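You operate a simulated robot arm through the tools that you are given. There is no shell and no other tool.

You are at the controls of a simulated robot arm. One attempt, no reset.

TASK
Pin adjusters twenty and twenty-three at the chart's turns for the dial's temperature.
Fine: leave the other two adjusters and all levers.

It is judged by the outcome, as a careful person would: the job done as asked, and still so three seconds after it is handed in. It fails if anything else is knocked over, pushed out of place, dropped, spilled or broken.

THE ROBOT
A 7-joint arm with a two-finger parallel gripper, fixed in place. Base frame: the origin is on the floor under the middle of its stand, x ahead of it, y to its left, z up. Lengths are in cm, angles in degrees, forces in N, time in s.
With the tool pointing down near the work surface it reaches from about 10 to 66 cm from the base axis. Its first joint turns from -66.0 to 66.0 degrees. Payload 1.57 kg.
The TCP is the grasp point between the finger pads, 3 cm short of the fingertips. In the tool frame z runs along the fingers and y along their closing line. Largest opening 8 cm; finger width 1.7, thickness 1.2; the body of the gripper, 4 by 8.2 cm, starts 8 cm behind the TCP.
Orientation is that of the tool frame in the base frame, as a unit quaternion [w, x, y, z]. With the fingers straight down and closing along the base's y, the tool's x points along the base's -x, its y along +y and its z along -z.

THE INTERFACE
- The arm moves only by the tool step_arm. Its argument "moves" is a list of rows, each an object of numbers (a shift or turn left out is 0, a gripper value left out holds the last): "wx", "wy", "wz": the turn, a rotation vector about the tool's x, y, z in degrees; "x", "y", "z": the shift along the tool's x, y, z in cm; "gripper": the opening, from 0 (shut) to 1 (fully open). In form: [{"wx": .., "wy": .., "wz": .., "x": .., "y": .., "z": .., "gripper": ..}, ...]. A call has 1 to 20 rows; each row is the pose to reach, as a shift and turn from the pose commanded when the call began, along the tool's axes at that moment. Rows are played at 5 a second. More than 5 cm and 8.6 degrees between two rows, or a gripper value outside its range, and nothing of the call is played. Where a pose cannot be reached the arm comes as near as it can. A force on the tool above 70 N (or 10 N above the force at the start of the call, whichever is more), or a blocked arm, ends the call early, and 0.2 s more pass. Each finger travels about 7.2 cm/s and halts on what it meets, pressing with about 23 N; the grip force reading is that of the motor and also rises with nothing between the fingers. The clock runs only during rows and for 0.2 s after the last one: add rows that repeat a pose to give the fingers time. It gives the time, the measured TCP pose, the force on the tool (base axes), the opening and the grip force at its end, in the units of the frame above (readings bear some noise), with the torque about the TCP (base axes, N m) and any sound that the robot's microphone picked up, and new pictures: "show" is both (left out), scene, wrist or none.
- Cameras (640 x 400 px; columns grow to the right, rows downward): "scene" is fixed at [7.53, 43.45, 143.54]; the picture's right is [-0.67, -0.74, 0.00], its down [-0.34, 0.31, -0.89] and it looks along [0.66, -0.60, -0.46] (base axes); focal length 321 px, centre (320, 200). "wrist" rides on the gripper at [7.2, -0.7, -12.2] in the tool frame; the picture's right is [0.09, 1.00, 0.00], its down [-0.84, 0.08, -0.54] and it looks along [-0.54, 0.05, 0.84] (tool axes); focal length 238 px, centre (320, 200). There is no depth. A picture from a camera that has moved, and an enlarged one, comes with that camera's place and axes in the base frame and with its lens. The place of the scene camera against the robot may be out by one fixed shift of up to 1.2 cm in any direction.
- enlarge(camera, box): a new picture of the part [left, top, right, bottom] of that camera's present view, enlarged. The clock stands still meanwhile.
- sign_off(): hands the job in; it is judged then, once.

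Nothing tells you positions but the pictures and the camera data. Unless the task says otherwise, let go and move clear before handing in.

The tools are called after ">>>" as a command line: name --argument value ..., lists and objects as JSON in quotes. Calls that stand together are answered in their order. step_arm: Moves the arm, as the interface text tells. Its arguments: {"type":"object","properties":{"moves":{"type":"array"},"show":{"type":"string","enum":["both","scene","wrist","none"]}},"required":["moves"]} The other tools are called the same way: enlarge (camera, box) takes an enlarged picture of a part of a camera's view; sign_off () hands the job in.

At the start:

```text
clock: 0.0
eef_pos: [29.53, -11.46, 125.72]
orientation: [-0.001, -0.001, 1.0, 0.0]
ft_force: [0.4, 0.2, -0.2]
torque: [0.0, 0.02, 0.0]
finger_gap: 8.0
grasp_force: 0.1
```

scene: 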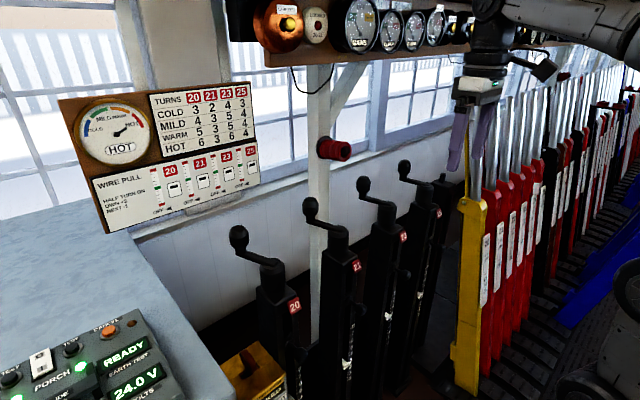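
wrist: 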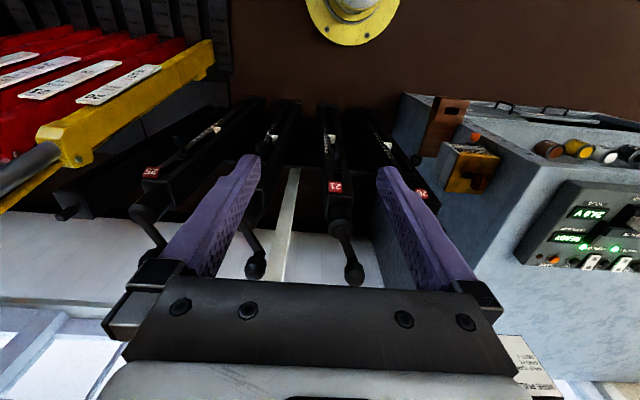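

I see a signal-box scene with four black crank adjusters (20, 21, 23, 25), a chart and a dial that may read near "HOT". I'll look closely at the dial, the chart and the cranks before moving.

>>> enlarge --camera "scene" --box '[60, 80, 270, 230]'

>>> enlarge --camera "scene" --box '[70, 90, 170, 170]'

>>> enlarge --camera "scene" --box '[220, 150, 460, 400]'

>>> enlarge --camera "wrist" --box '[60, 80, 460, 300]'

>>> enlarge --camera "scene" --box '[90, 140, 270, 235]'

```text
2.67 times, centred on (165, 155) of scene
camera zoom: at [7.53, 43.45, 143.54], right [-0.67, -0.74, 0.0], down [-0.34, 0.31, -0.89], along [0.66, -0.6, -0.46], focal length 857 px, centre (733, 320)
```

zoom: 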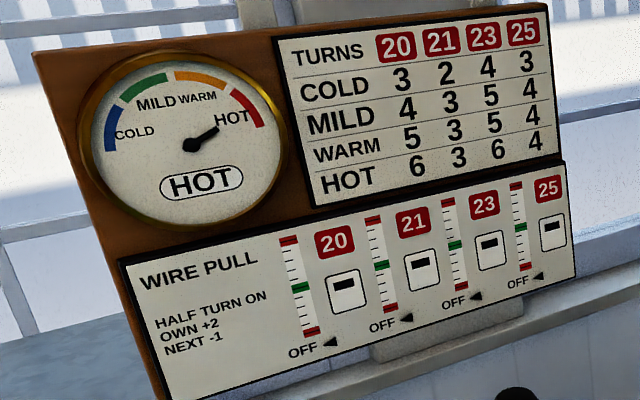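

```text
5.00 times, centred on (120, 130) of scene
camera zoom: at [7.53, 43.45, 143.54], right [-0.67, -0.74, 0.0], down [-0.34, 0.31, -0.89], along [0.66, -0.6, -0.46], focal length 1607 px, centre (1320, 550)
```

zoom: 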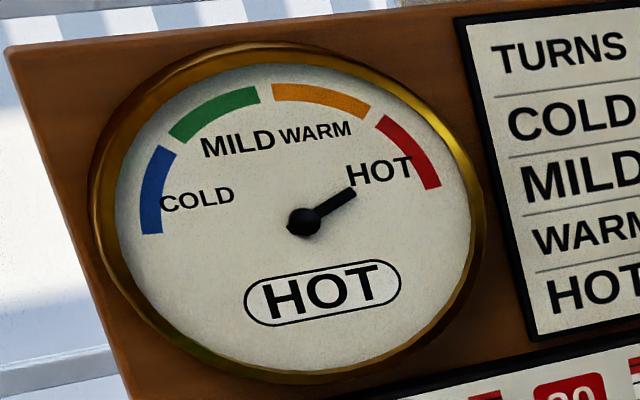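

```text
1.60 times, centred on (340, 275) of scene
camera zoom: at [7.53, 43.45, 143.54], right [-0.67, -0.74, 0.0], down [-0.34, 0.31, -0.89], along [0.66, -0.6, -0.46], focal length 514 px, centre (288, 80)
```

zoom: 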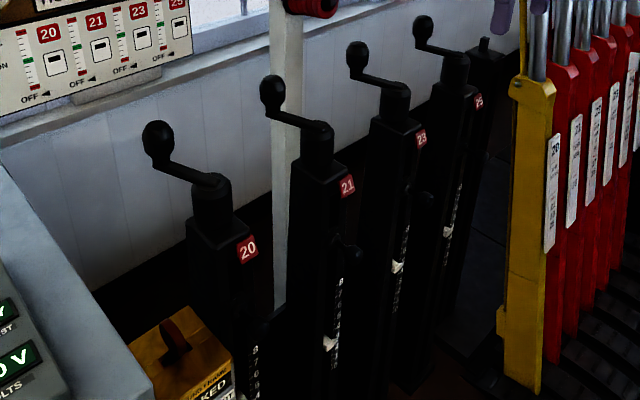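

```text
1.60 times, centred on (260, 190) of wrist
camera zoom: at [22.37, -12.19, 138.11], right [-0.09, 1.0, 0.0], down [0.84, 0.08, 0.54], along [0.54, 0.05, -0.84], focal length 381 px, centre (416, 216)
```

zoom: 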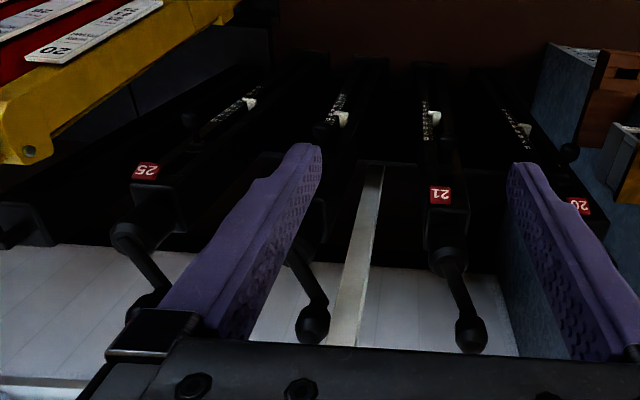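

```text
3.56 times, centred on (180, 188) of scene
camera zoom: at [7.53, 43.45, 143.54], right [-0.67, -0.74, 0.0], down [-0.34, 0.31, -0.89], along [0.66, -0.6, -0.46], focal length 1143 px, centre (818, 244)
```

zoom: 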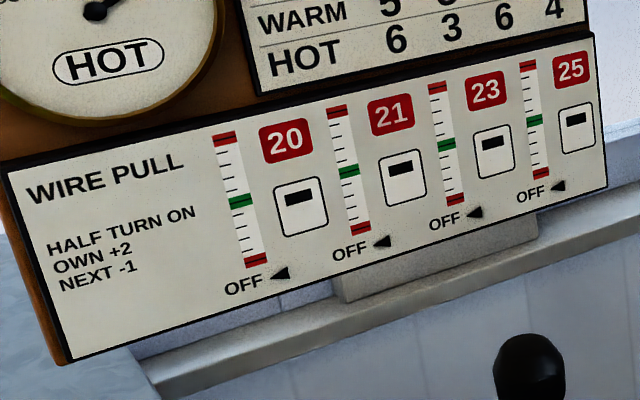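

The dial needle and its window both read HOT, so the chart gives 6 turns for 20 and 6 for 23. The scales on the posts and anything that looks like a pin need a closer look before I move.

>>> enlarge --camera "scene" --box '[310, 240, 410, 400]'

>>> enlarge --camera "scene" --box '[225, 300, 325, 400]'

>>> enlarge --camera "scene" --box '[370, 200, 470, 300]'

>>> enlarge --camera "wrist" --box '[120, 90, 300, 210]'

>>> enlarge --camera "wrist" --box '[300, 90, 480, 210]'

>>> enlarge --camera "scene" --box '[240, 0, 480, 90]'

>>> enlarge --camera "scene" --box '[150, 140, 270, 215]'

```text
2.50 times, centred on (360, 320) of scene
camera zoom: at [7.53, 43.45, 143.54], right [-0.67, -0.74, 0.0], down [-0.34, 0.31, -0.89], along [0.66, -0.6, -0.46], focal length 803 px, centre (220, -100)
```

zoom: 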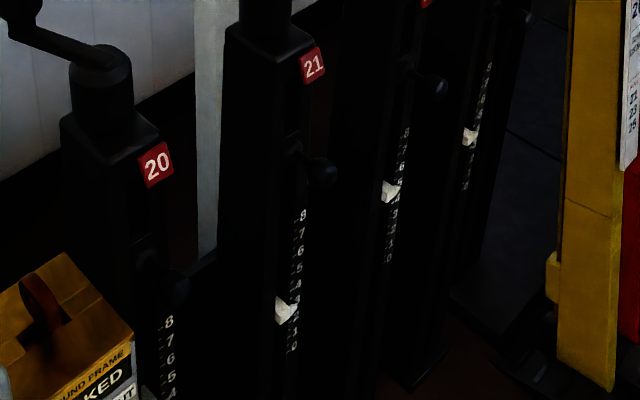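

```text
4.00 times, centred on (275, 350) of scene
camera zoom: at [7.53, 43.45, 143.54], right [-0.67, -0.74, 0.0], down [-0.34, 0.31, -0.89], along [0.66, -0.6, -0.46], focal length 1286 px, centre (500, -400)
```

zoom: 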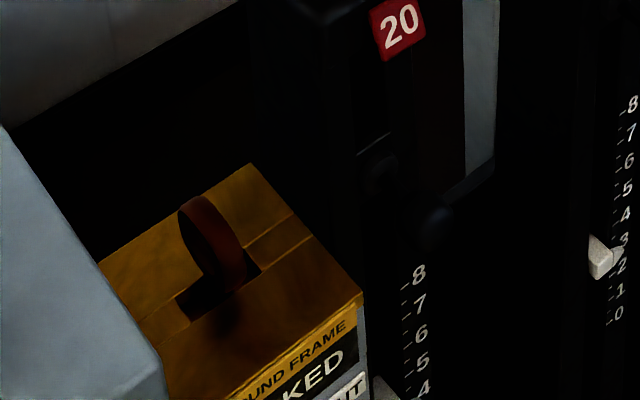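

```text
4.00 times, centred on (420, 250) of scene
camera zoom: at [7.53, 43.45, 143.54], right [-0.67, -0.74, 0.0], down [-0.34, 0.31, -0.89], along [0.66, -0.6, -0.46], focal length 1286 px, centre (-80, 0)
```

zoom: 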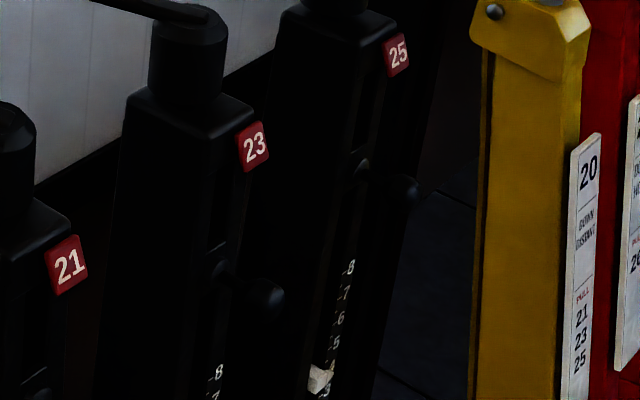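

```text
3.33 times, centred on (210, 150) of wrist
camera zoom: at [22.37, -12.19, 138.11], right [-0.09, 1.0, 0.0], down [0.84, 0.08, 0.54], along [0.54, 0.05, -0.84], focal length 794 px, centre (687, 367)
```

zoom: 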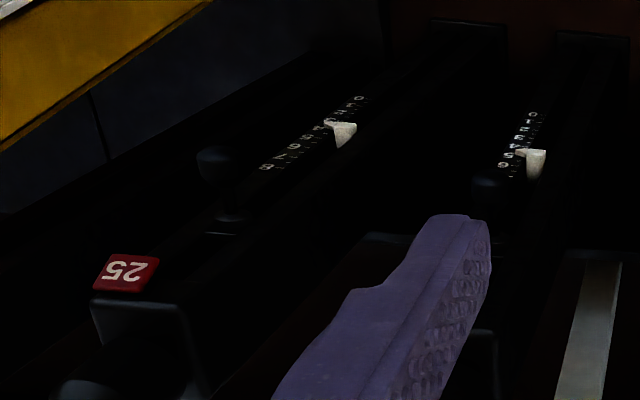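

```text
3.33 times, centred on (390, 150) of wrist
camera zoom: at [22.37, -12.19, 138.11], right [-0.09, 1.0, 0.0], down [0.84, 0.08, 0.54], along [0.54, 0.05, -0.84], focal length 794 px, centre (87, 367)
```

zoom: 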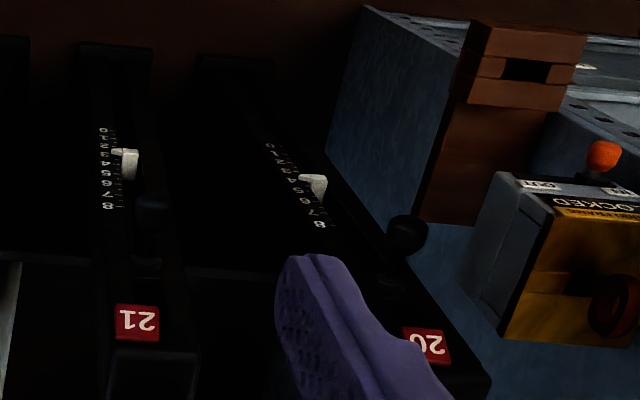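

```text
2.67 times, centred on (360, 45) of scene
camera zoom: at [7.53, 43.45, 143.54], right [-0.67, -0.74, 0.0], down [-0.34, 0.31, -0.89], along [0.66, -0.6, -0.46], focal length 857 px, centre (213, 613)
```

zoom: 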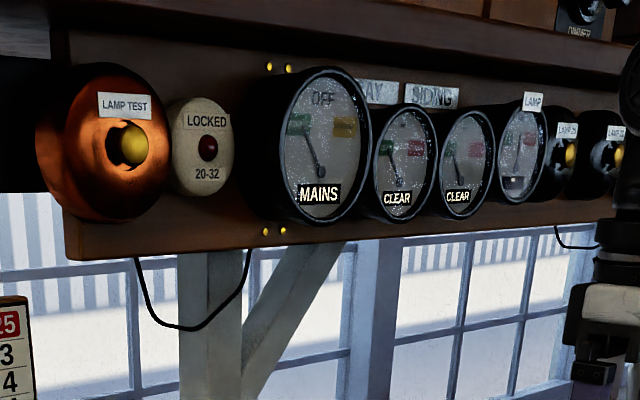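

```text
5.33 times, centred on (210, 178) of scene
camera zoom: at [7.53, 43.45, 143.54], right [-0.67, -0.74, 0.0], down [-0.34, 0.31, -0.89], along [0.66, -0.6, -0.46], focal length 1714 px, centre (907, 320)
```

zoom: 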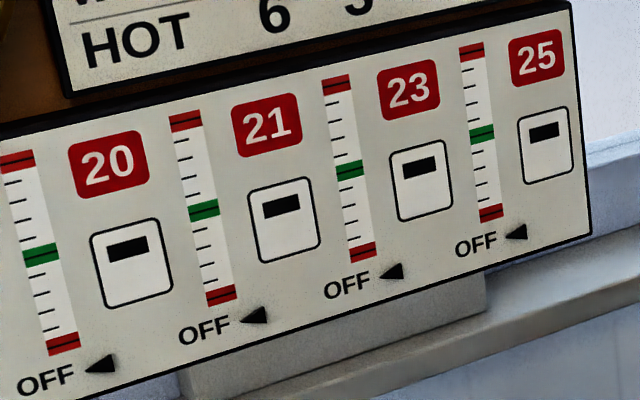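

The dial is HOT, so both targets are 6. Each post has a numbered scale with a white pointer, a knob (perhaps the pin) on a slot below the number, and a crank on top. I'll move the wrist camera nearer to inspect post 20's front.

>>> step_arm --moves '[{"x": 1.5, "y": 3.5, "z": 2}, {"x": 3, "y": 7, "z": 4}, {"x": 4.5, "y": 10.5, "z": 6}, {"x": 6, "y": 14, "z": 8}, {"x": 7.5, "y": 17.5, "z": 10}, {"x": 7.5, "y": 20, "z": 12}, {"x": 7.5, "y": 21, "z": 14}]' --show "both"

```text
clock: 1.6
eef_pos: [21.8, 9.63, 111.77]
orientation: [0.0, 0.001, 1.0, -0.001]
ft_force: [-0.2, -0.5, -0.3]
torque: [0.01, 0.01, 0.03]
finger_gap: 7.99
grasp_force: 0.0
camera wrist: at [14.72, 8.98, 124.14], right [-0.09, 1.0, 0.0], down [0.84, 0.08, 0.54], along [0.54, 0.05, -0.84], focal length 238 px, centre (320, 200)
```

scene: 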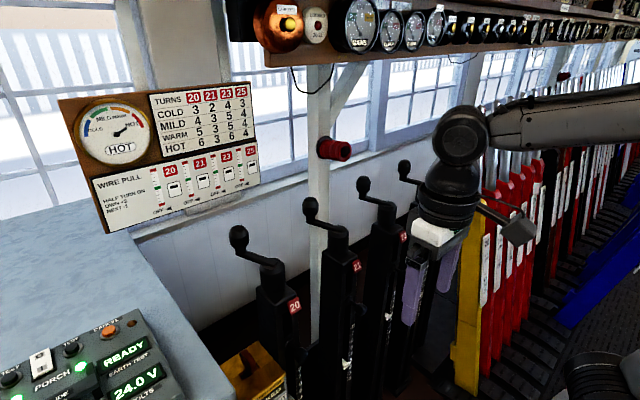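
wrist: 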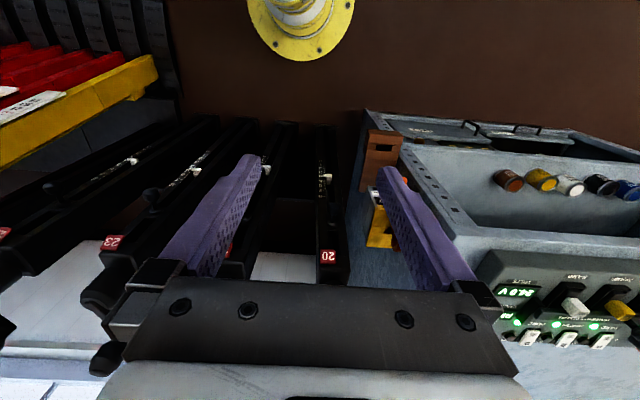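

The camera now looks down on post 20 between the fingers. Enlarging the posts to read the scales and see the pin knobs.

>>> enlarge --camera "wrist" --box '[270, 110, 390, 270]'

>>> enlarge --camera "wrist" --box '[290, 130, 350, 210]'

>>> enlarge --camera "wrist" --box '[130, 130, 240, 220]'

>>> enlarge --camera "wrist" --box '[40, 130, 160, 260]'

```text
2.50 times, centred on (330, 190) of wrist
camera zoom: at [14.72, 8.98, 124.14], right [-0.09, 1.0, 0.0], down [0.84, 0.08, 0.54], along [0.54, 0.05, -0.84], focal length 596 px, centre (295, 225)
```

zoom: 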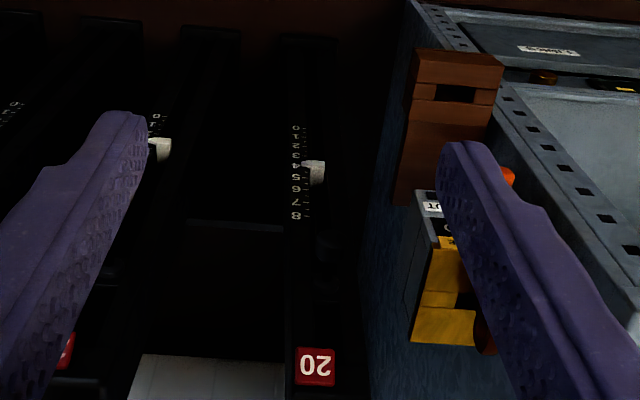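

```text
5.00 times, centred on (320, 170) of wrist
camera zoom: at [14.72, 8.98, 124.14], right [-0.09, 1.0, 0.0], down [0.84, 0.08, 0.54], along [0.54, 0.05, -0.84], focal length 1192 px, centre (320, 350)
```

zoom: 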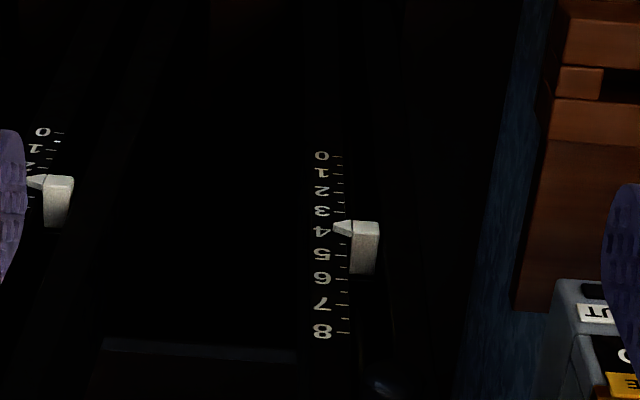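

```text
4.44 times, centred on (185, 175) of wrist
camera zoom: at [14.72, 8.98, 124.14], right [-0.09, 1.0, 0.0], down [0.84, 0.08, 0.54], along [0.54, 0.05, -0.84], focal length 1059 px, centre (920, 311)
```

zoom: 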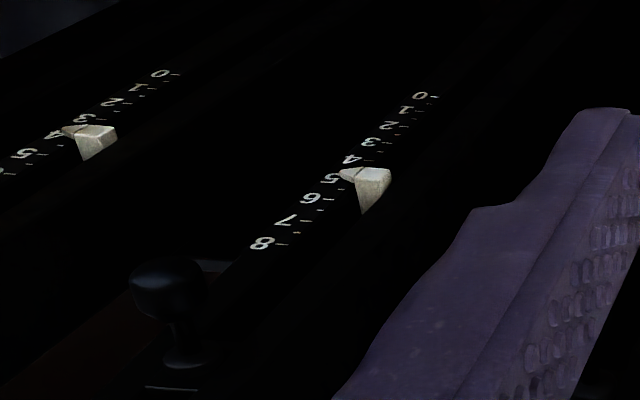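

```text
3.08 times, centred on (100, 195) of wrist
camera zoom: at [14.72, 8.98, 124.14], right [-0.09, 1.0, 0.0], down [0.84, 0.08, 0.54], along [0.54, 0.05, -0.84], focal length 733 px, centre (997, 215)
```

zoom: 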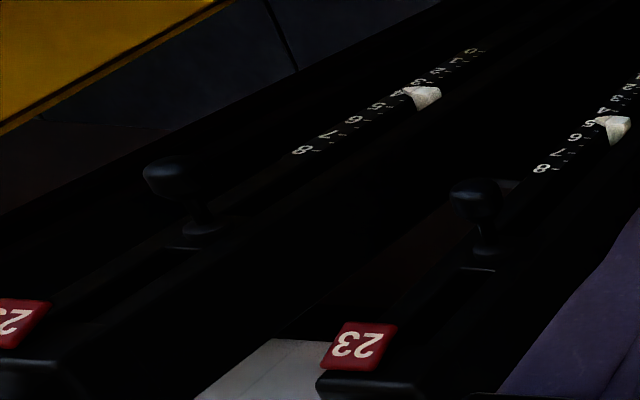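

Post 20's pointer is about 4, 21's about 2, and 23's about 4.5–5. Each post has a knob on a stem sticking out of its front face. I'll tilt the camera towards horizontal to see how that knob works and to read the scales without parallax.

>>> step_arm --moves '[{"x": -0.4, "y": 0.5, "z": 2.3, "wy": -7.5}, {"x": -0.8, "y": 1, "z": 4.6, "wy": -15}, {"x": -1.2, "y": 1.5, "z": 6.9, "wy": -22.5}, {"x": -1.6, "y": 2, "z": 9.2, "wy": -30}, {"x": -2, "y": 2.5, "z": 11.5, "wy": -37.5}, {"x": -2.2, "y": 2.9, "z": 13.8, "wy": -45}, {"x": -2.2, "y": 2.9, "z": 13.8, "wy": -45}]' --show "both"

```text
clock: 3.2
eef_pos: [24.52, 12.09, 98.04]
orientation: [0.383, 0.0, 0.924, 0.001]
ft_force: [-0.2, 0.3, -0.8]
torque: [0.01, 0.0, 0.01]
finger_gap: 8.0
grasp_force: 0.0
camera wrist: at [10.63, 11.53, 101.67], right [-0.07, 1.0, -0.06], down [0.21, 0.08, 0.98], along [0.98, 0.05, -0.21], focal length 238 px, centre (320, 200)
```

scene: 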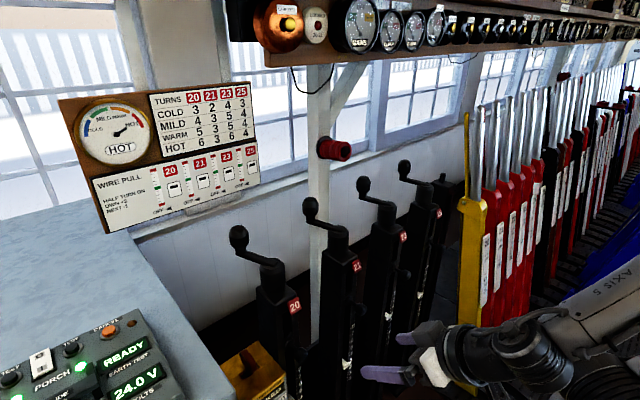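
wrist: 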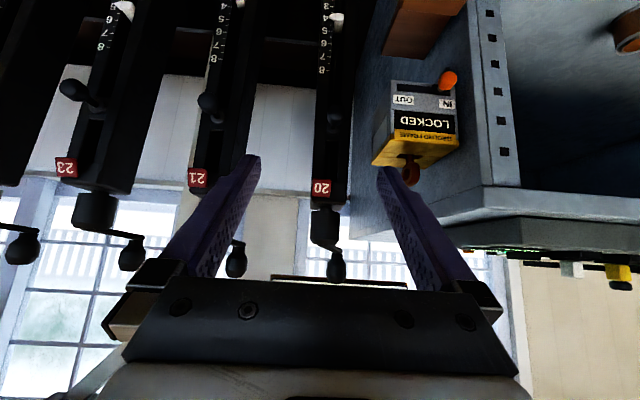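

Now I see the posts nearly face-on (upside-down picture), plus a "Ground frame – locked" box beside post 20. Enlarging posts 20 and 23.

>>> enlarge --camera "wrist" --box '[280, 0, 380, 290]'

>>> enlarge --camera "wrist" --box '[290, 0, 370, 50]'

>>> enlarge --camera "wrist" --box '[40, 0, 170, 130]'

>>> enlarge --camera "wrist" --box '[290, 90, 370, 150]'

>>> enlarge --camera "wrist" --box '[180, 60, 260, 140]'

>>> enlarge --camera "wrist" --box '[370, 60, 480, 190]'

```text
1.38 times, centred on (330, 145) of wrist
camera zoom: at [10.63, 11.53, 101.67], right [-0.07, 1.0, -0.06], down [0.21, 0.08, 0.98], along [0.98, 0.05, -0.21], focal length 329 px, centre (306, 276)
```

zoom: 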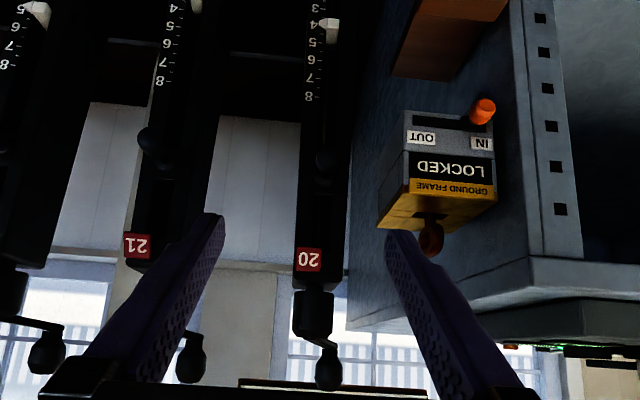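

```text
8.00 times, centred on (330, 25) of wrist
camera zoom: at [10.63, 11.53, 101.67], right [-0.07, 1.0, -0.06], down [0.21, 0.08, 0.98], along [0.98, 0.05, -0.21], focal length 1907 px, centre (240, 1600)
```

zoom: 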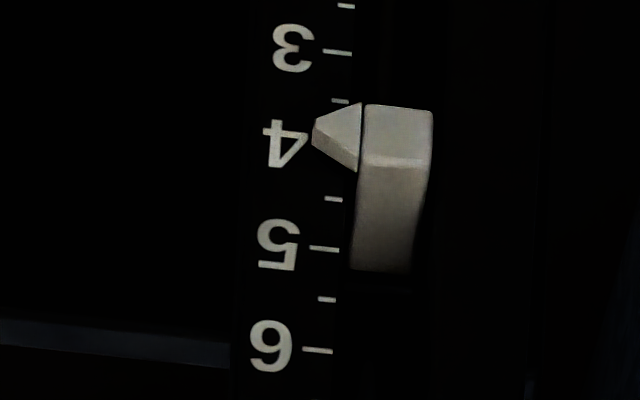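

```text
3.08 times, centred on (105, 65) of wrist
camera zoom: at [10.63, 11.53, 101.67], right [-0.07, 1.0, -0.06], down [0.21, 0.08, 0.98], along [0.98, 0.05, -0.21], focal length 733 px, centre (982, 615)
```

zoom: 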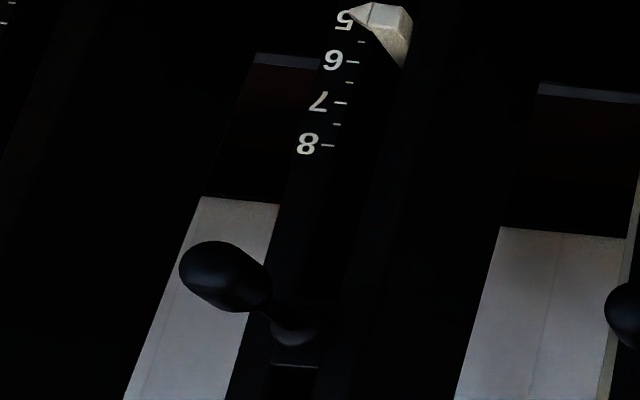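

```text
6.67 times, centred on (330, 120) of wrist
camera zoom: at [10.63, 11.53, 101.67], right [-0.07, 1.0, -0.06], down [0.21, 0.08, 0.98], along [0.98, 0.05, -0.21], focal length 1589 px, centre (253, 733)
```

zoom: 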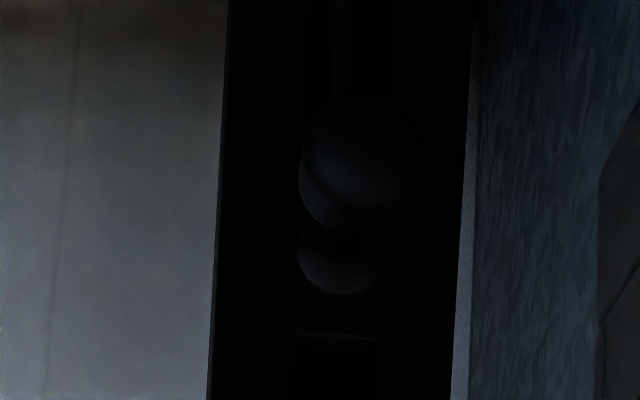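

```text
5.00 times, centred on (220, 100) of wrist
camera zoom: at [10.63, 11.53, 101.67], right [-0.07, 1.0, -0.06], down [0.21, 0.08, 0.98], along [0.98, 0.05, -0.21], focal length 1192 px, centre (820, 700)
```

zoom: 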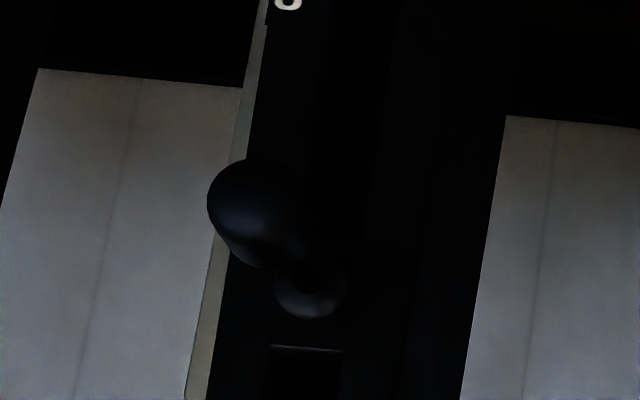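

```text
3.08 times, centred on (425, 125) of wrist
camera zoom: at [10.63, 11.53, 101.67], right [-0.07, 1.0, -0.06], down [0.21, 0.08, 0.98], along [0.98, 0.05, -0.21], focal length 733 px, centre (-3, 431)
```

zoom: 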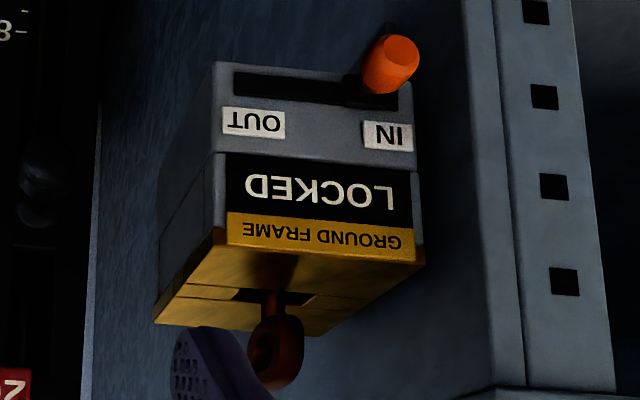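

Post 20's pointer is at 4. The pin looks like a plunger knob standing out of the front face at about [43.6, 14.8, 81], and the crank hub is near [53.7, 15.5] with its handle near [60.2, 18.2, 105]. I'll move the camera closer to the plunger.

>>> step_arm --moves '[{"x": -0.2, "y": 0.6, "z": 3.7}, {"x": -0.4, "y": 1.2, "z": 7.4}, {"x": -0.6, "y": 1.8, "z": 11.1}, {"x": -0.7, "y": 2.4, "z": 14.8}, {"x": -0.7, "y": 2.4, "z": 14.8}]' --show "both"

>>> enlarge --camera "wrist" --box '[260, 60, 400, 260]'

>>> enlarge --camera "wrist" --box '[285, 90, 375, 190]'

```text
clock: 4.4
eef_pos: [35.5, 14.64, 87.93]
orientation: [0.382, 0.0, 0.924, 0.0]
ft_force: [0.2, 0.9, 0.0]
torque: [0.0, 0.06, -0.01]
finger_gap: 8.01
grasp_force: 0.0
camera wrist: at [21.69, 13.99, 91.59], right [-0.07, 1.0, -0.06], down [0.21, 0.08, 0.97], along [0.98, 0.05, -0.21], focal length 238 px, centre (320, 200)
```

scene: 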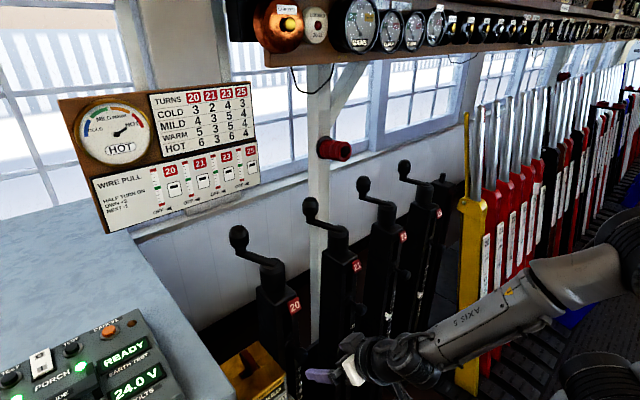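
wrist: 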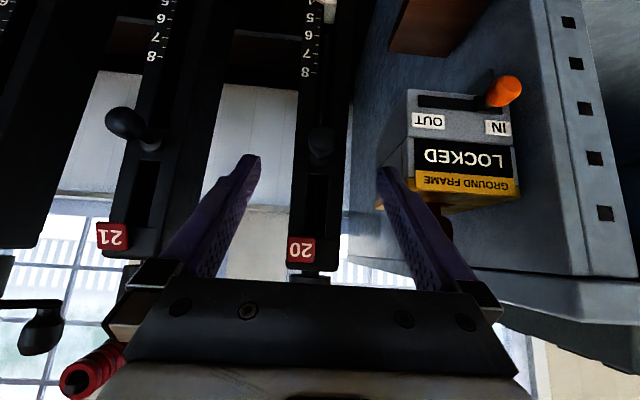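

```text
2.00 times, centred on (330, 160) of wrist
camera zoom: at [21.69, 13.99, 91.59], right [-0.07, 1.0, -0.06], down [0.21, 0.08, 0.97], along [0.98, 0.05, -0.21], focal length 477 px, centre (300, 280)
```

zoom: 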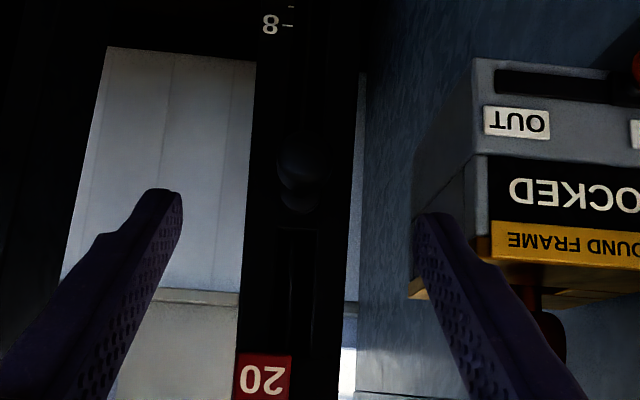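

```text
4.00 times, centred on (330, 140) of wrist
camera zoom: at [21.69, 13.99, 91.59], right [-0.07, 1.0, -0.06], down [0.21, 0.08, 0.97], along [0.98, 0.05, -0.21], focal length 953 px, centre (280, 440)
```

zoom: 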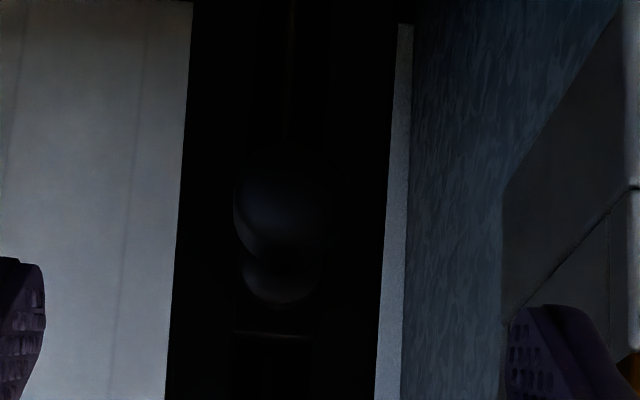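

The plunger sits on a collar at the lower end of a slot, near [44.3, 14.9, 80.7], with a ground-frame box close by on its left (y ≥ 21). I'll narrow the fingers and bring them round the knob without closing yet.

>>> step_arm --moves '[{"x": -0.2, "y": 0.1, "z": 2.5, "gripper": 0.6}, {"x": -0.5, "y": 0.2, "z": 5, "gripper": 0.6}, {"x": -0.8, "y": 0.3, "z": 7.5, "gripper": 0.6}, {"x": -1.0, "y": 0.3, "z": 9.5, "gripper": 0.6}, {"x": -1.0, "y": 0.3, "z": 9.5, "gripper": 0.6}]' --show "both"

>>> enlarge --camera "wrist" --box '[240, 80, 400, 280]'

```text
clock: 5.6
eef_pos: [42.63, 14.99, 81.85]
orientation: [0.384, 0.0, 0.923, 0.0]
ft_force: [0.3, 0.0, -0.6]
torque: [-0.03, -0.01, 0.01]
finger_gap: 4.81
grasp_force: 0.0
camera wrist: at [28.9, 14.45, 85.52], right [-0.06, 1.0, -0.06], down [0.21, 0.08, 0.97], along [0.98, 0.05, -0.21], focal length 238 px, centre (320, 200)
```

scene: 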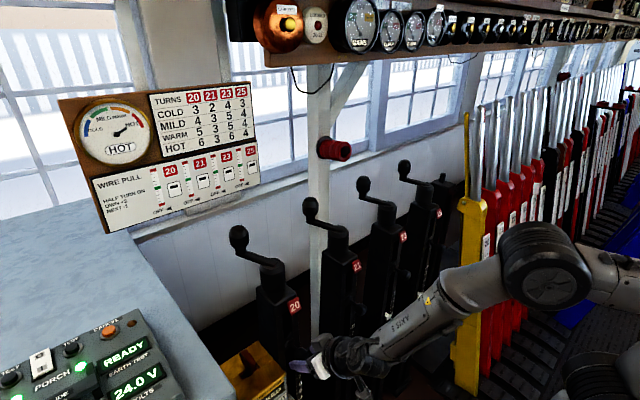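
wrist: 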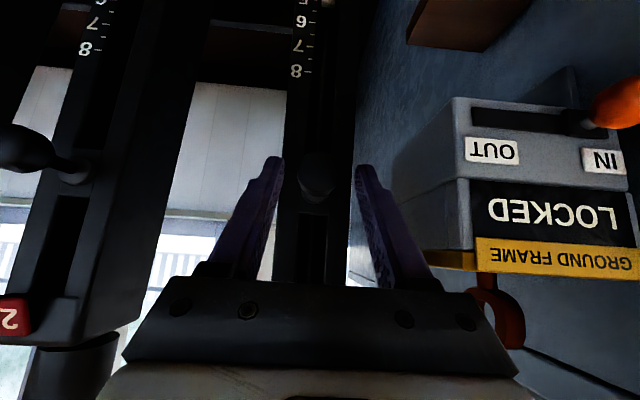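

```text
2.00 times, centred on (320, 180) of wrist
camera zoom: at [28.9, 14.45, 85.52], right [-0.06, 1.0, -0.06], down [0.21, 0.08, 0.97], along [0.98, 0.05, -0.21], focal length 477 px, centre (320, 240)
```

zoom: 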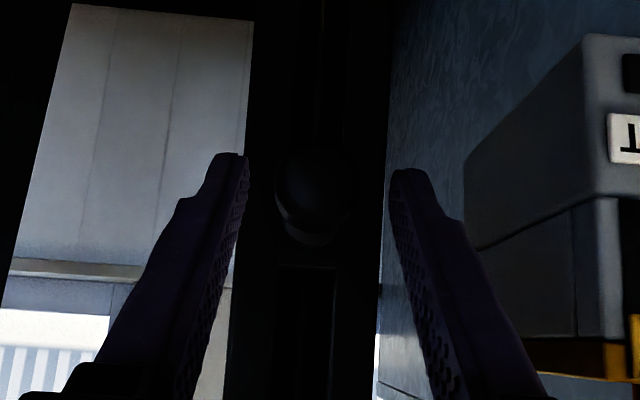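

The knob's centre now resolves to about [45, 15, 80.3]. I'll advance the last 2 cm and close gently on it.

>>> step_arm --moves '[{"x": -0.3, "y": 0, "z": 1.1, "gripper": 0.6}, {"x": -0.5, "y": 0, "z": 2.2, "gripper": 0.6}, {"x": -0.5, "y": 0, "z": 2.2, "gripper": 0.6}, {"x": -0.5, "y": 0, "z": 2.2, "gripper": 0.3}, {"x": -0.5, "y": 0, "z": 2.2, "gripper": 0.2}, {"x": -0.5, "y": 0, "z": 2.2, "gripper": 0.1}, {"x": -0.5, "y": 0, "z": 2.2, "gripper": 0.1}]' --show "both"

>>> enlarge --camera "wrist" --box '[240, 80, 400, 280]'

```text
clock: 7.2
eef_pos: [44.4, 15.06, 80.67]
orientation: [0.383, -0.001, 0.924, 0.0]
ft_force: [-0.7, -10.5, 1.7]
torque: [-0.12, -0.02, 0.89]
finger_gap: 2.86
grasp_force: 38.5
camera wrist: at [30.74, 14.38, 84.36], right [-0.07, 1.0, -0.07], down [0.21, 0.08, 0.97], along [0.98, 0.05, -0.21], focal length 238 px, centre (320, 200)
```

scene: 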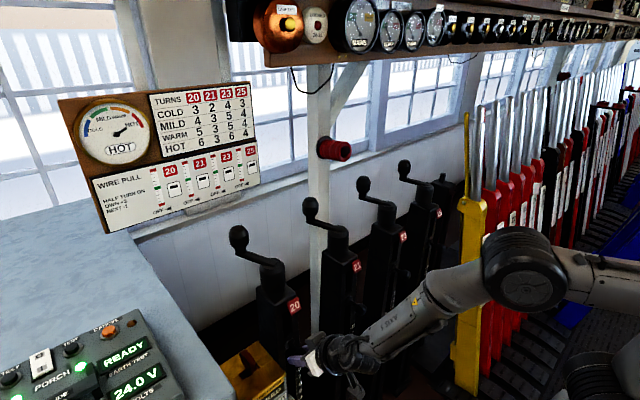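
wrist: 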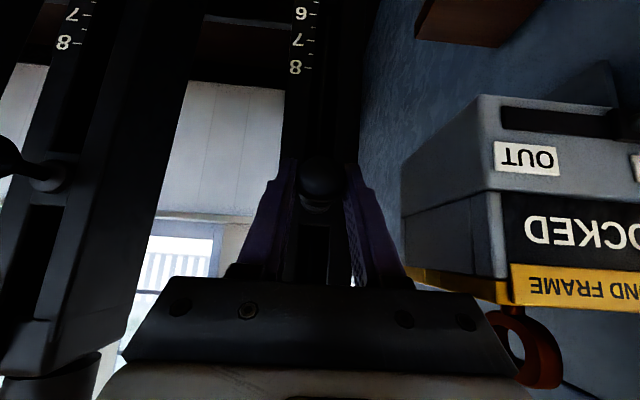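

```text
2.00 times, centred on (320, 180) of wrist
camera zoom: at [30.74, 14.38, 84.36], right [-0.07, 1.0, -0.07], down [0.21, 0.08, 0.97], along [0.98, 0.05, -0.21], focal length 477 px, centre (320, 240)
```

zoom: 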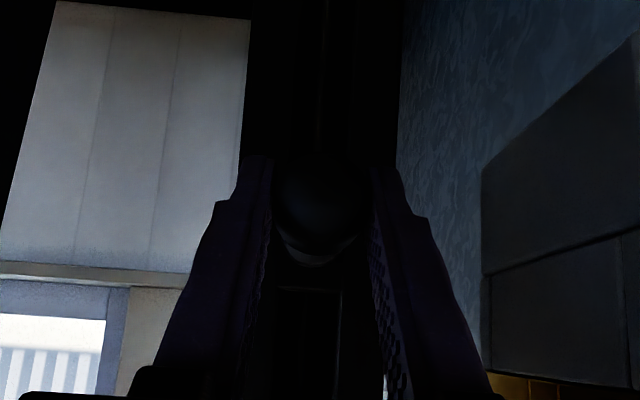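

The knob is gripped (2.86 cm). I'll try drawing it straight out towards the robot in small steps and see whether it moves.

>>> step_arm --moves '[{"x": 0.2, "y": -0.1, "z": -0.2, "gripper": 0.1}, {"x": 0.4, "y": -0.1, "z": -0.4, "gripper": 0.1}, {"x": 0.7, "y": -0.1, "z": -0.7, "gripper": 0.1}, {"x": 0.7, "y": -0.1, "z": -0.7, "gripper": 0.1}]' --show "both"

>>> enlarge --camera "wrist" --box '[240, 80, 400, 280]'

>>> enlarge --camera "scene" --box '[90, 140, 270, 235]'

```text
clock: 8.2
eef_pos: [43.49, 15.0, 80.61]
orientation: [0.383, 0.0, 0.924, 0.0]
ft_force: [0.3, 3.3, -4.5]
torque: [-0.14, -0.08, -0.74]
finger_gap: 2.87
grasp_force: 38.4
camera wrist: at [29.83, 14.36, 84.39], right [-0.07, 1.0, -0.06], down [0.21, 0.08, 0.97], along [0.98, 0.05, -0.21], focal length 238 px, centre (320, 200)
```

scene: 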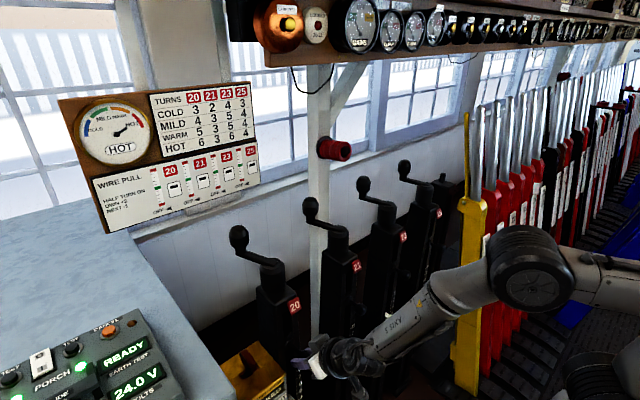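
wrist: 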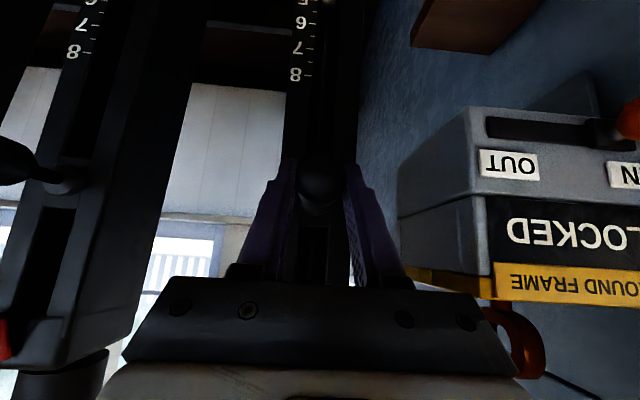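

```text
2.00 times, centred on (320, 180) of wrist
camera zoom: at [29.83, 14.36, 84.39], right [-0.07, 1.0, -0.06], down [0.21, 0.08, 0.97], along [0.98, 0.05, -0.21], focal length 477 px, centre (320, 240)
```

zoom: 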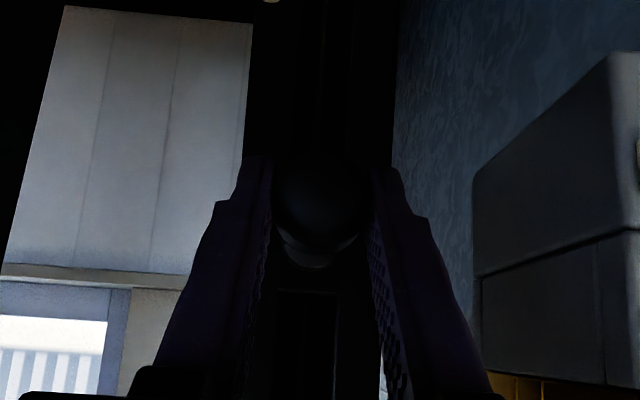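

```text
3.56 times, centred on (180, 188) of scene
camera zoom: at [7.54, 43.46, 143.53], right [-0.67, -0.74, 0.0], down [-0.34, 0.31, -0.89], along [0.66, -0.6, -0.46], focal length 1143 px, centre (818, 244)
```

zoom: 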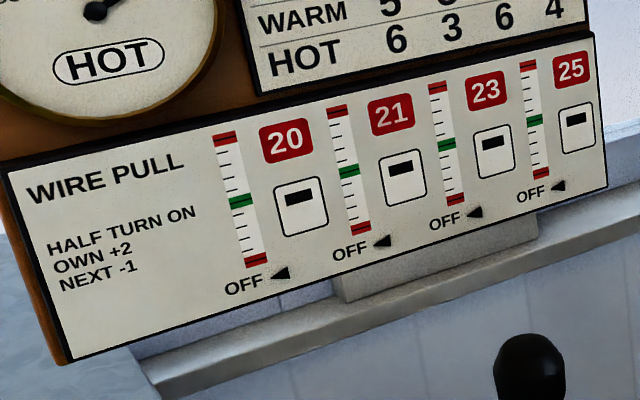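

The knob came out about 1 cm with the gripper and with almost no resistance. I'll keep drawing it to find the end of its travel.

>>> step_arm --moves '[{"x": 0.3, "y": 0, "z": -0.3, "gripper": 0.1}, {"x": 0.6, "y": 0, "z": -0.6, "gripper": 0.1}, {"x": 0.9, "y": 0, "z": -0.9, "gripper": 0.1}, {"x": 0.9, "y": 0, "z": -0.9, "gripper": 0.1}]' --show "both"

>>> enlarge --camera "wrist" --box '[240, 80, 400, 280]'

>>> enlarge --camera "scene" --box '[90, 140, 270, 235]'

```text
clock: 9.2
eef_pos: [42.39, 15.08, 80.76]
orientation: [0.383, 0.0, 0.924, 0.001]
ft_force: [-0.7, 15.1, -5.8]
torque: [0.21, 0.39, -0.88]
finger_gap: 2.88
grasp_force: 38.7
camera wrist: at [28.56, 14.34, 84.38], right [-0.07, 1.0, -0.06], down [0.21, 0.08, 0.97], along [0.98, 0.05, -0.21], focal length 238 px, centre (320, 200)
```

scene: 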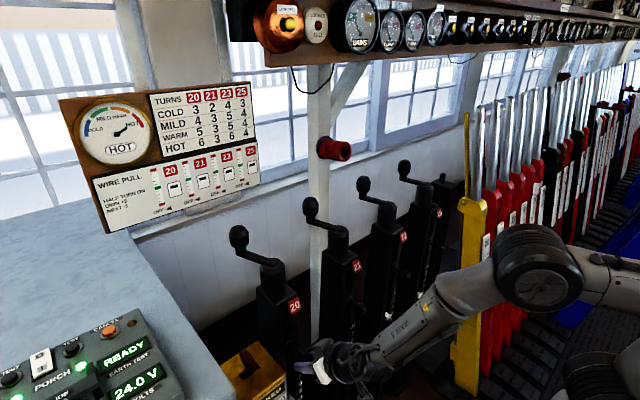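
wrist: 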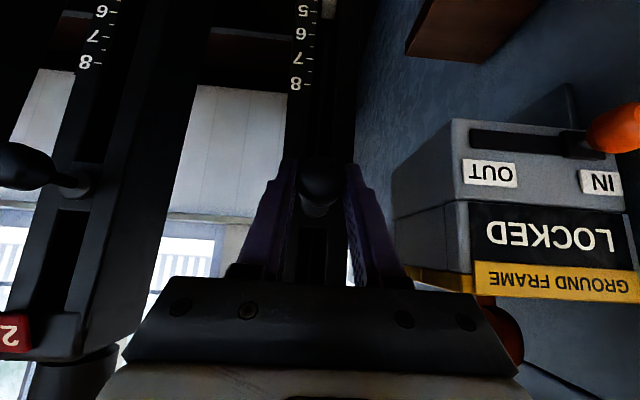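

```text
2.00 times, centred on (320, 180) of wrist
camera zoom: at [28.56, 14.34, 84.38], right [-0.07, 1.0, -0.06], down [0.21, 0.08, 0.97], along [0.98, 0.05, -0.21], focal length 477 px, centre (320, 240)
```

zoom: 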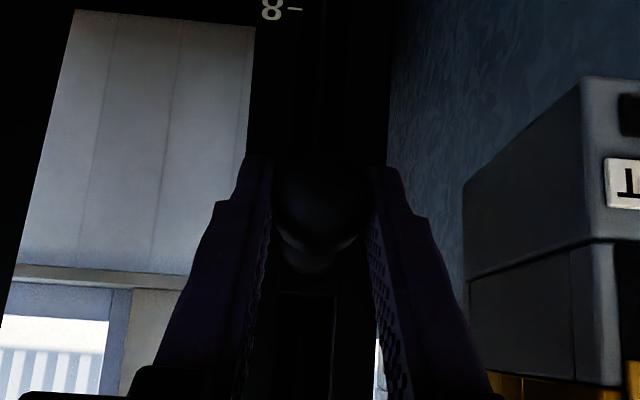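

```text
3.56 times, centred on (180, 188) of scene
camera zoom: at [7.54, 43.49, 143.52], right [-0.67, -0.74, 0.0], down [-0.34, 0.31, -0.89], along [0.66, -0.6, -0.46], focal length 1143 px, centre (818, 244)
```

zoom: 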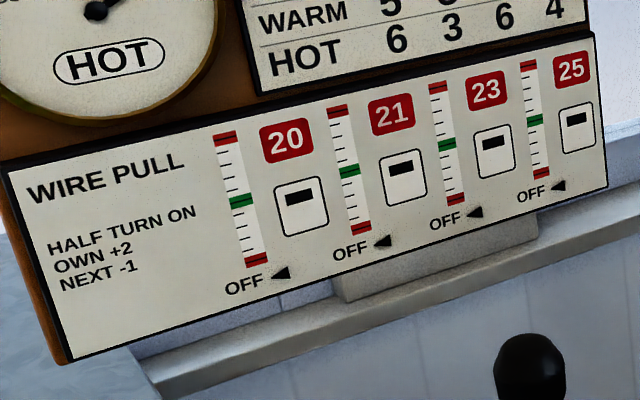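

Still drawing freely (about 2 cm out). I'll ease a little to the left to relieve the side force and keep drawing to find the stop.

>>> step_arm --moves '[{"x": 0.2, "y": 0.1, "z": -0.2, "gripper": 0.1}, {"x": 0.4, "y": 0.1, "z": -0.4, "gripper": 0.1}, {"x": 0.4, "y": 0.1, "z": -0.4, "gripper": 0.1}]' --show "wrist"

>>> enlarge --camera "wrist" --box '[240, 80, 400, 280]'

```text
clock: 10.0
eef_pos: [41.97, 15.07, 80.87]
orientation: [0.385, 0.001, 0.923, 0.0]
ft_force: [26.5, -4.8, -14.1]
torque: [-0.07, -0.21, 0.96]
finger_gap: 2.88
grasp_force: 39.1
camera wrist: at [28.22, 14.41, 84.5], right [-0.06, 1.0, -0.07], down [0.2, 0.08, 0.98], along [0.98, 0.05, -0.21], focal length 238 px, centre (320, 200)
```

wrist: 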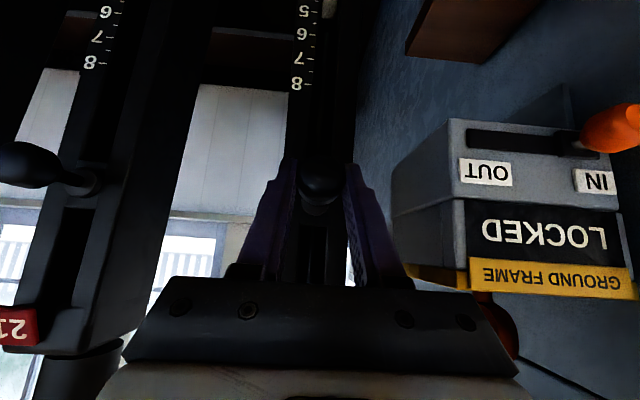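

```text
2.00 times, centred on (320, 180) of wrist
camera zoom: at [28.22, 14.41, 84.5], right [-0.06, 1.0, -0.07], down [0.2, 0.08, 0.98], along [0.98, 0.05, -0.21], focal length 477 px, centre (320, 240)
```

zoom: 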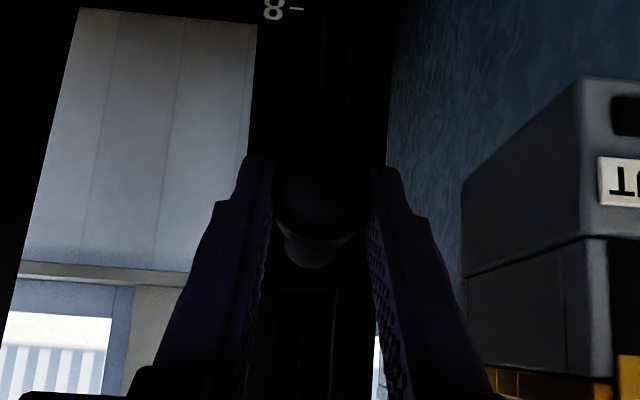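

The knob hit its stop after about 2.3 cm (26 N opposing). Now I'll ease off, open the fingers, back away and see whether it stays out.

>>> step_arm --moves '[{"x": -0.15, "y": 0, "z": 0.15, "gripper": 0.1}, {"x": -0.15, "y": 0, "z": 0.15, "gripper": 0.4}, {"x": -0.15, "y": 0, "z": 0.15, "gripper": 0.6}, {"x": -0.15, "y": 0, "z": 0.15, "gripper": 0.6}, {"x": -0.15, "y": 0, "z": -1.5, "gripper": 0.6}, {"x": -0.15, "y": 0, "z": -4, "gripper": 0.6}, {"x": -0.15, "y": 0, "z": -7, "gripper": 0.6}, {"x": -0.15, "y": 0, "z": -7, "gripper": 0.6}]' --show "both"

>>> enlarge --camera "wrist" --box '[240, 60, 400, 260]'

>>> enlarge --camera "scene" --box '[90, 140, 270, 235]'

>>> enlarge --camera "scene" --box '[225, 300, 325, 400]'

```text
clock: 11.8
eef_pos: [36.77, 15.0, 85.73]
orientation: [0.383, 0.001, 0.924, -0.001]
ft_force: [-0.2, 0.1, 0.1]
torque: [0.02, 0.02, 0.03]
finger_gap: 4.77
grasp_force: 0.0
camera wrist: at [22.94, 14.41, 89.42], right [-0.07, 1.0, -0.07], down [0.21, 0.08, 0.97], along [0.98, 0.05, -0.21], focal length 238 px, centre (320, 200)
```

scene: 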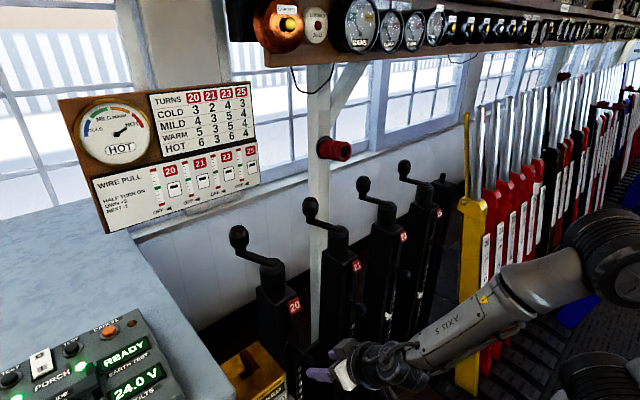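
wrist: 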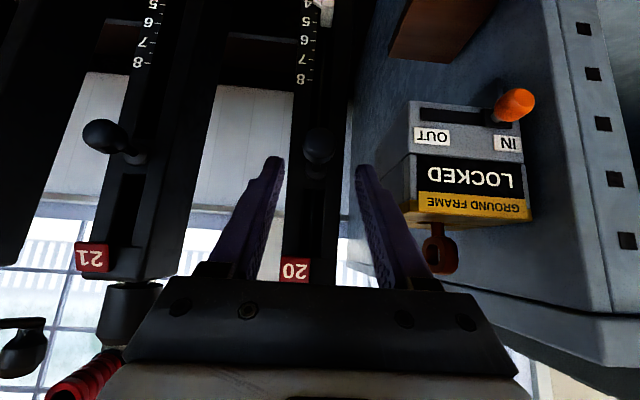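

```text
2.00 times, centred on (320, 160) of wrist
camera zoom: at [22.94, 14.41, 89.42], right [-0.07, 1.0, -0.07], down [0.21, 0.08, 0.97], along [0.98, 0.05, -0.21], focal length 477 px, centre (320, 280)
```

zoom: 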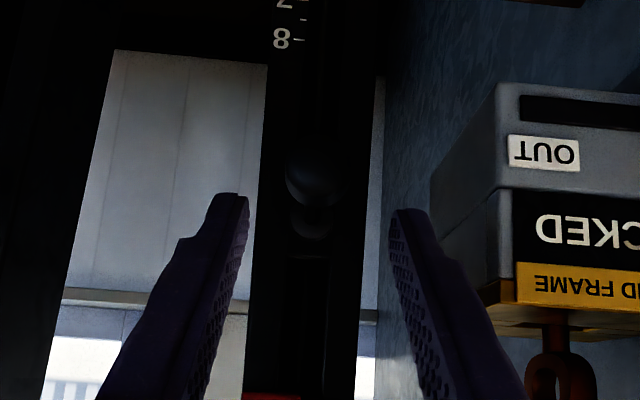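

```text
3.56 times, centred on (180, 188) of scene
camera zoom: at [7.53, 43.45, 143.54], right [-0.67, -0.74, 0.0], down [-0.34, 0.31, -0.89], along [0.66, -0.6, -0.46], focal length 1143 px, centre (818, 244)
```

zoom: 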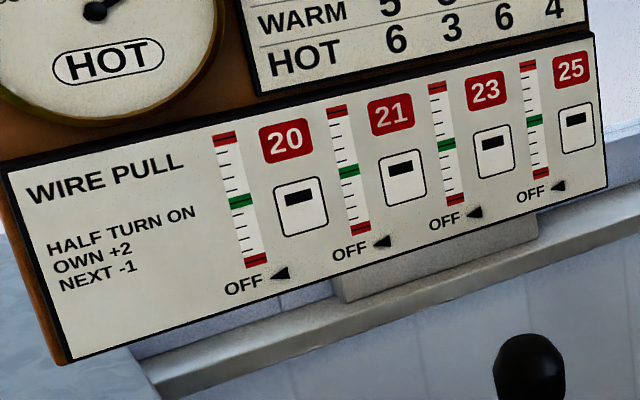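

```text
4.00 times, centred on (275, 350) of scene
camera zoom: at [7.53, 43.45, 143.54], right [-0.67, -0.74, 0.0], down [-0.34, 0.31, -0.89], along [0.66, -0.6, -0.46], focal length 1286 px, centre (500, -400)
```

zoom: 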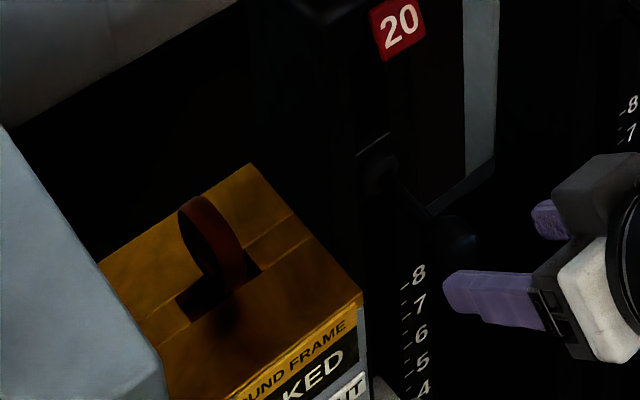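

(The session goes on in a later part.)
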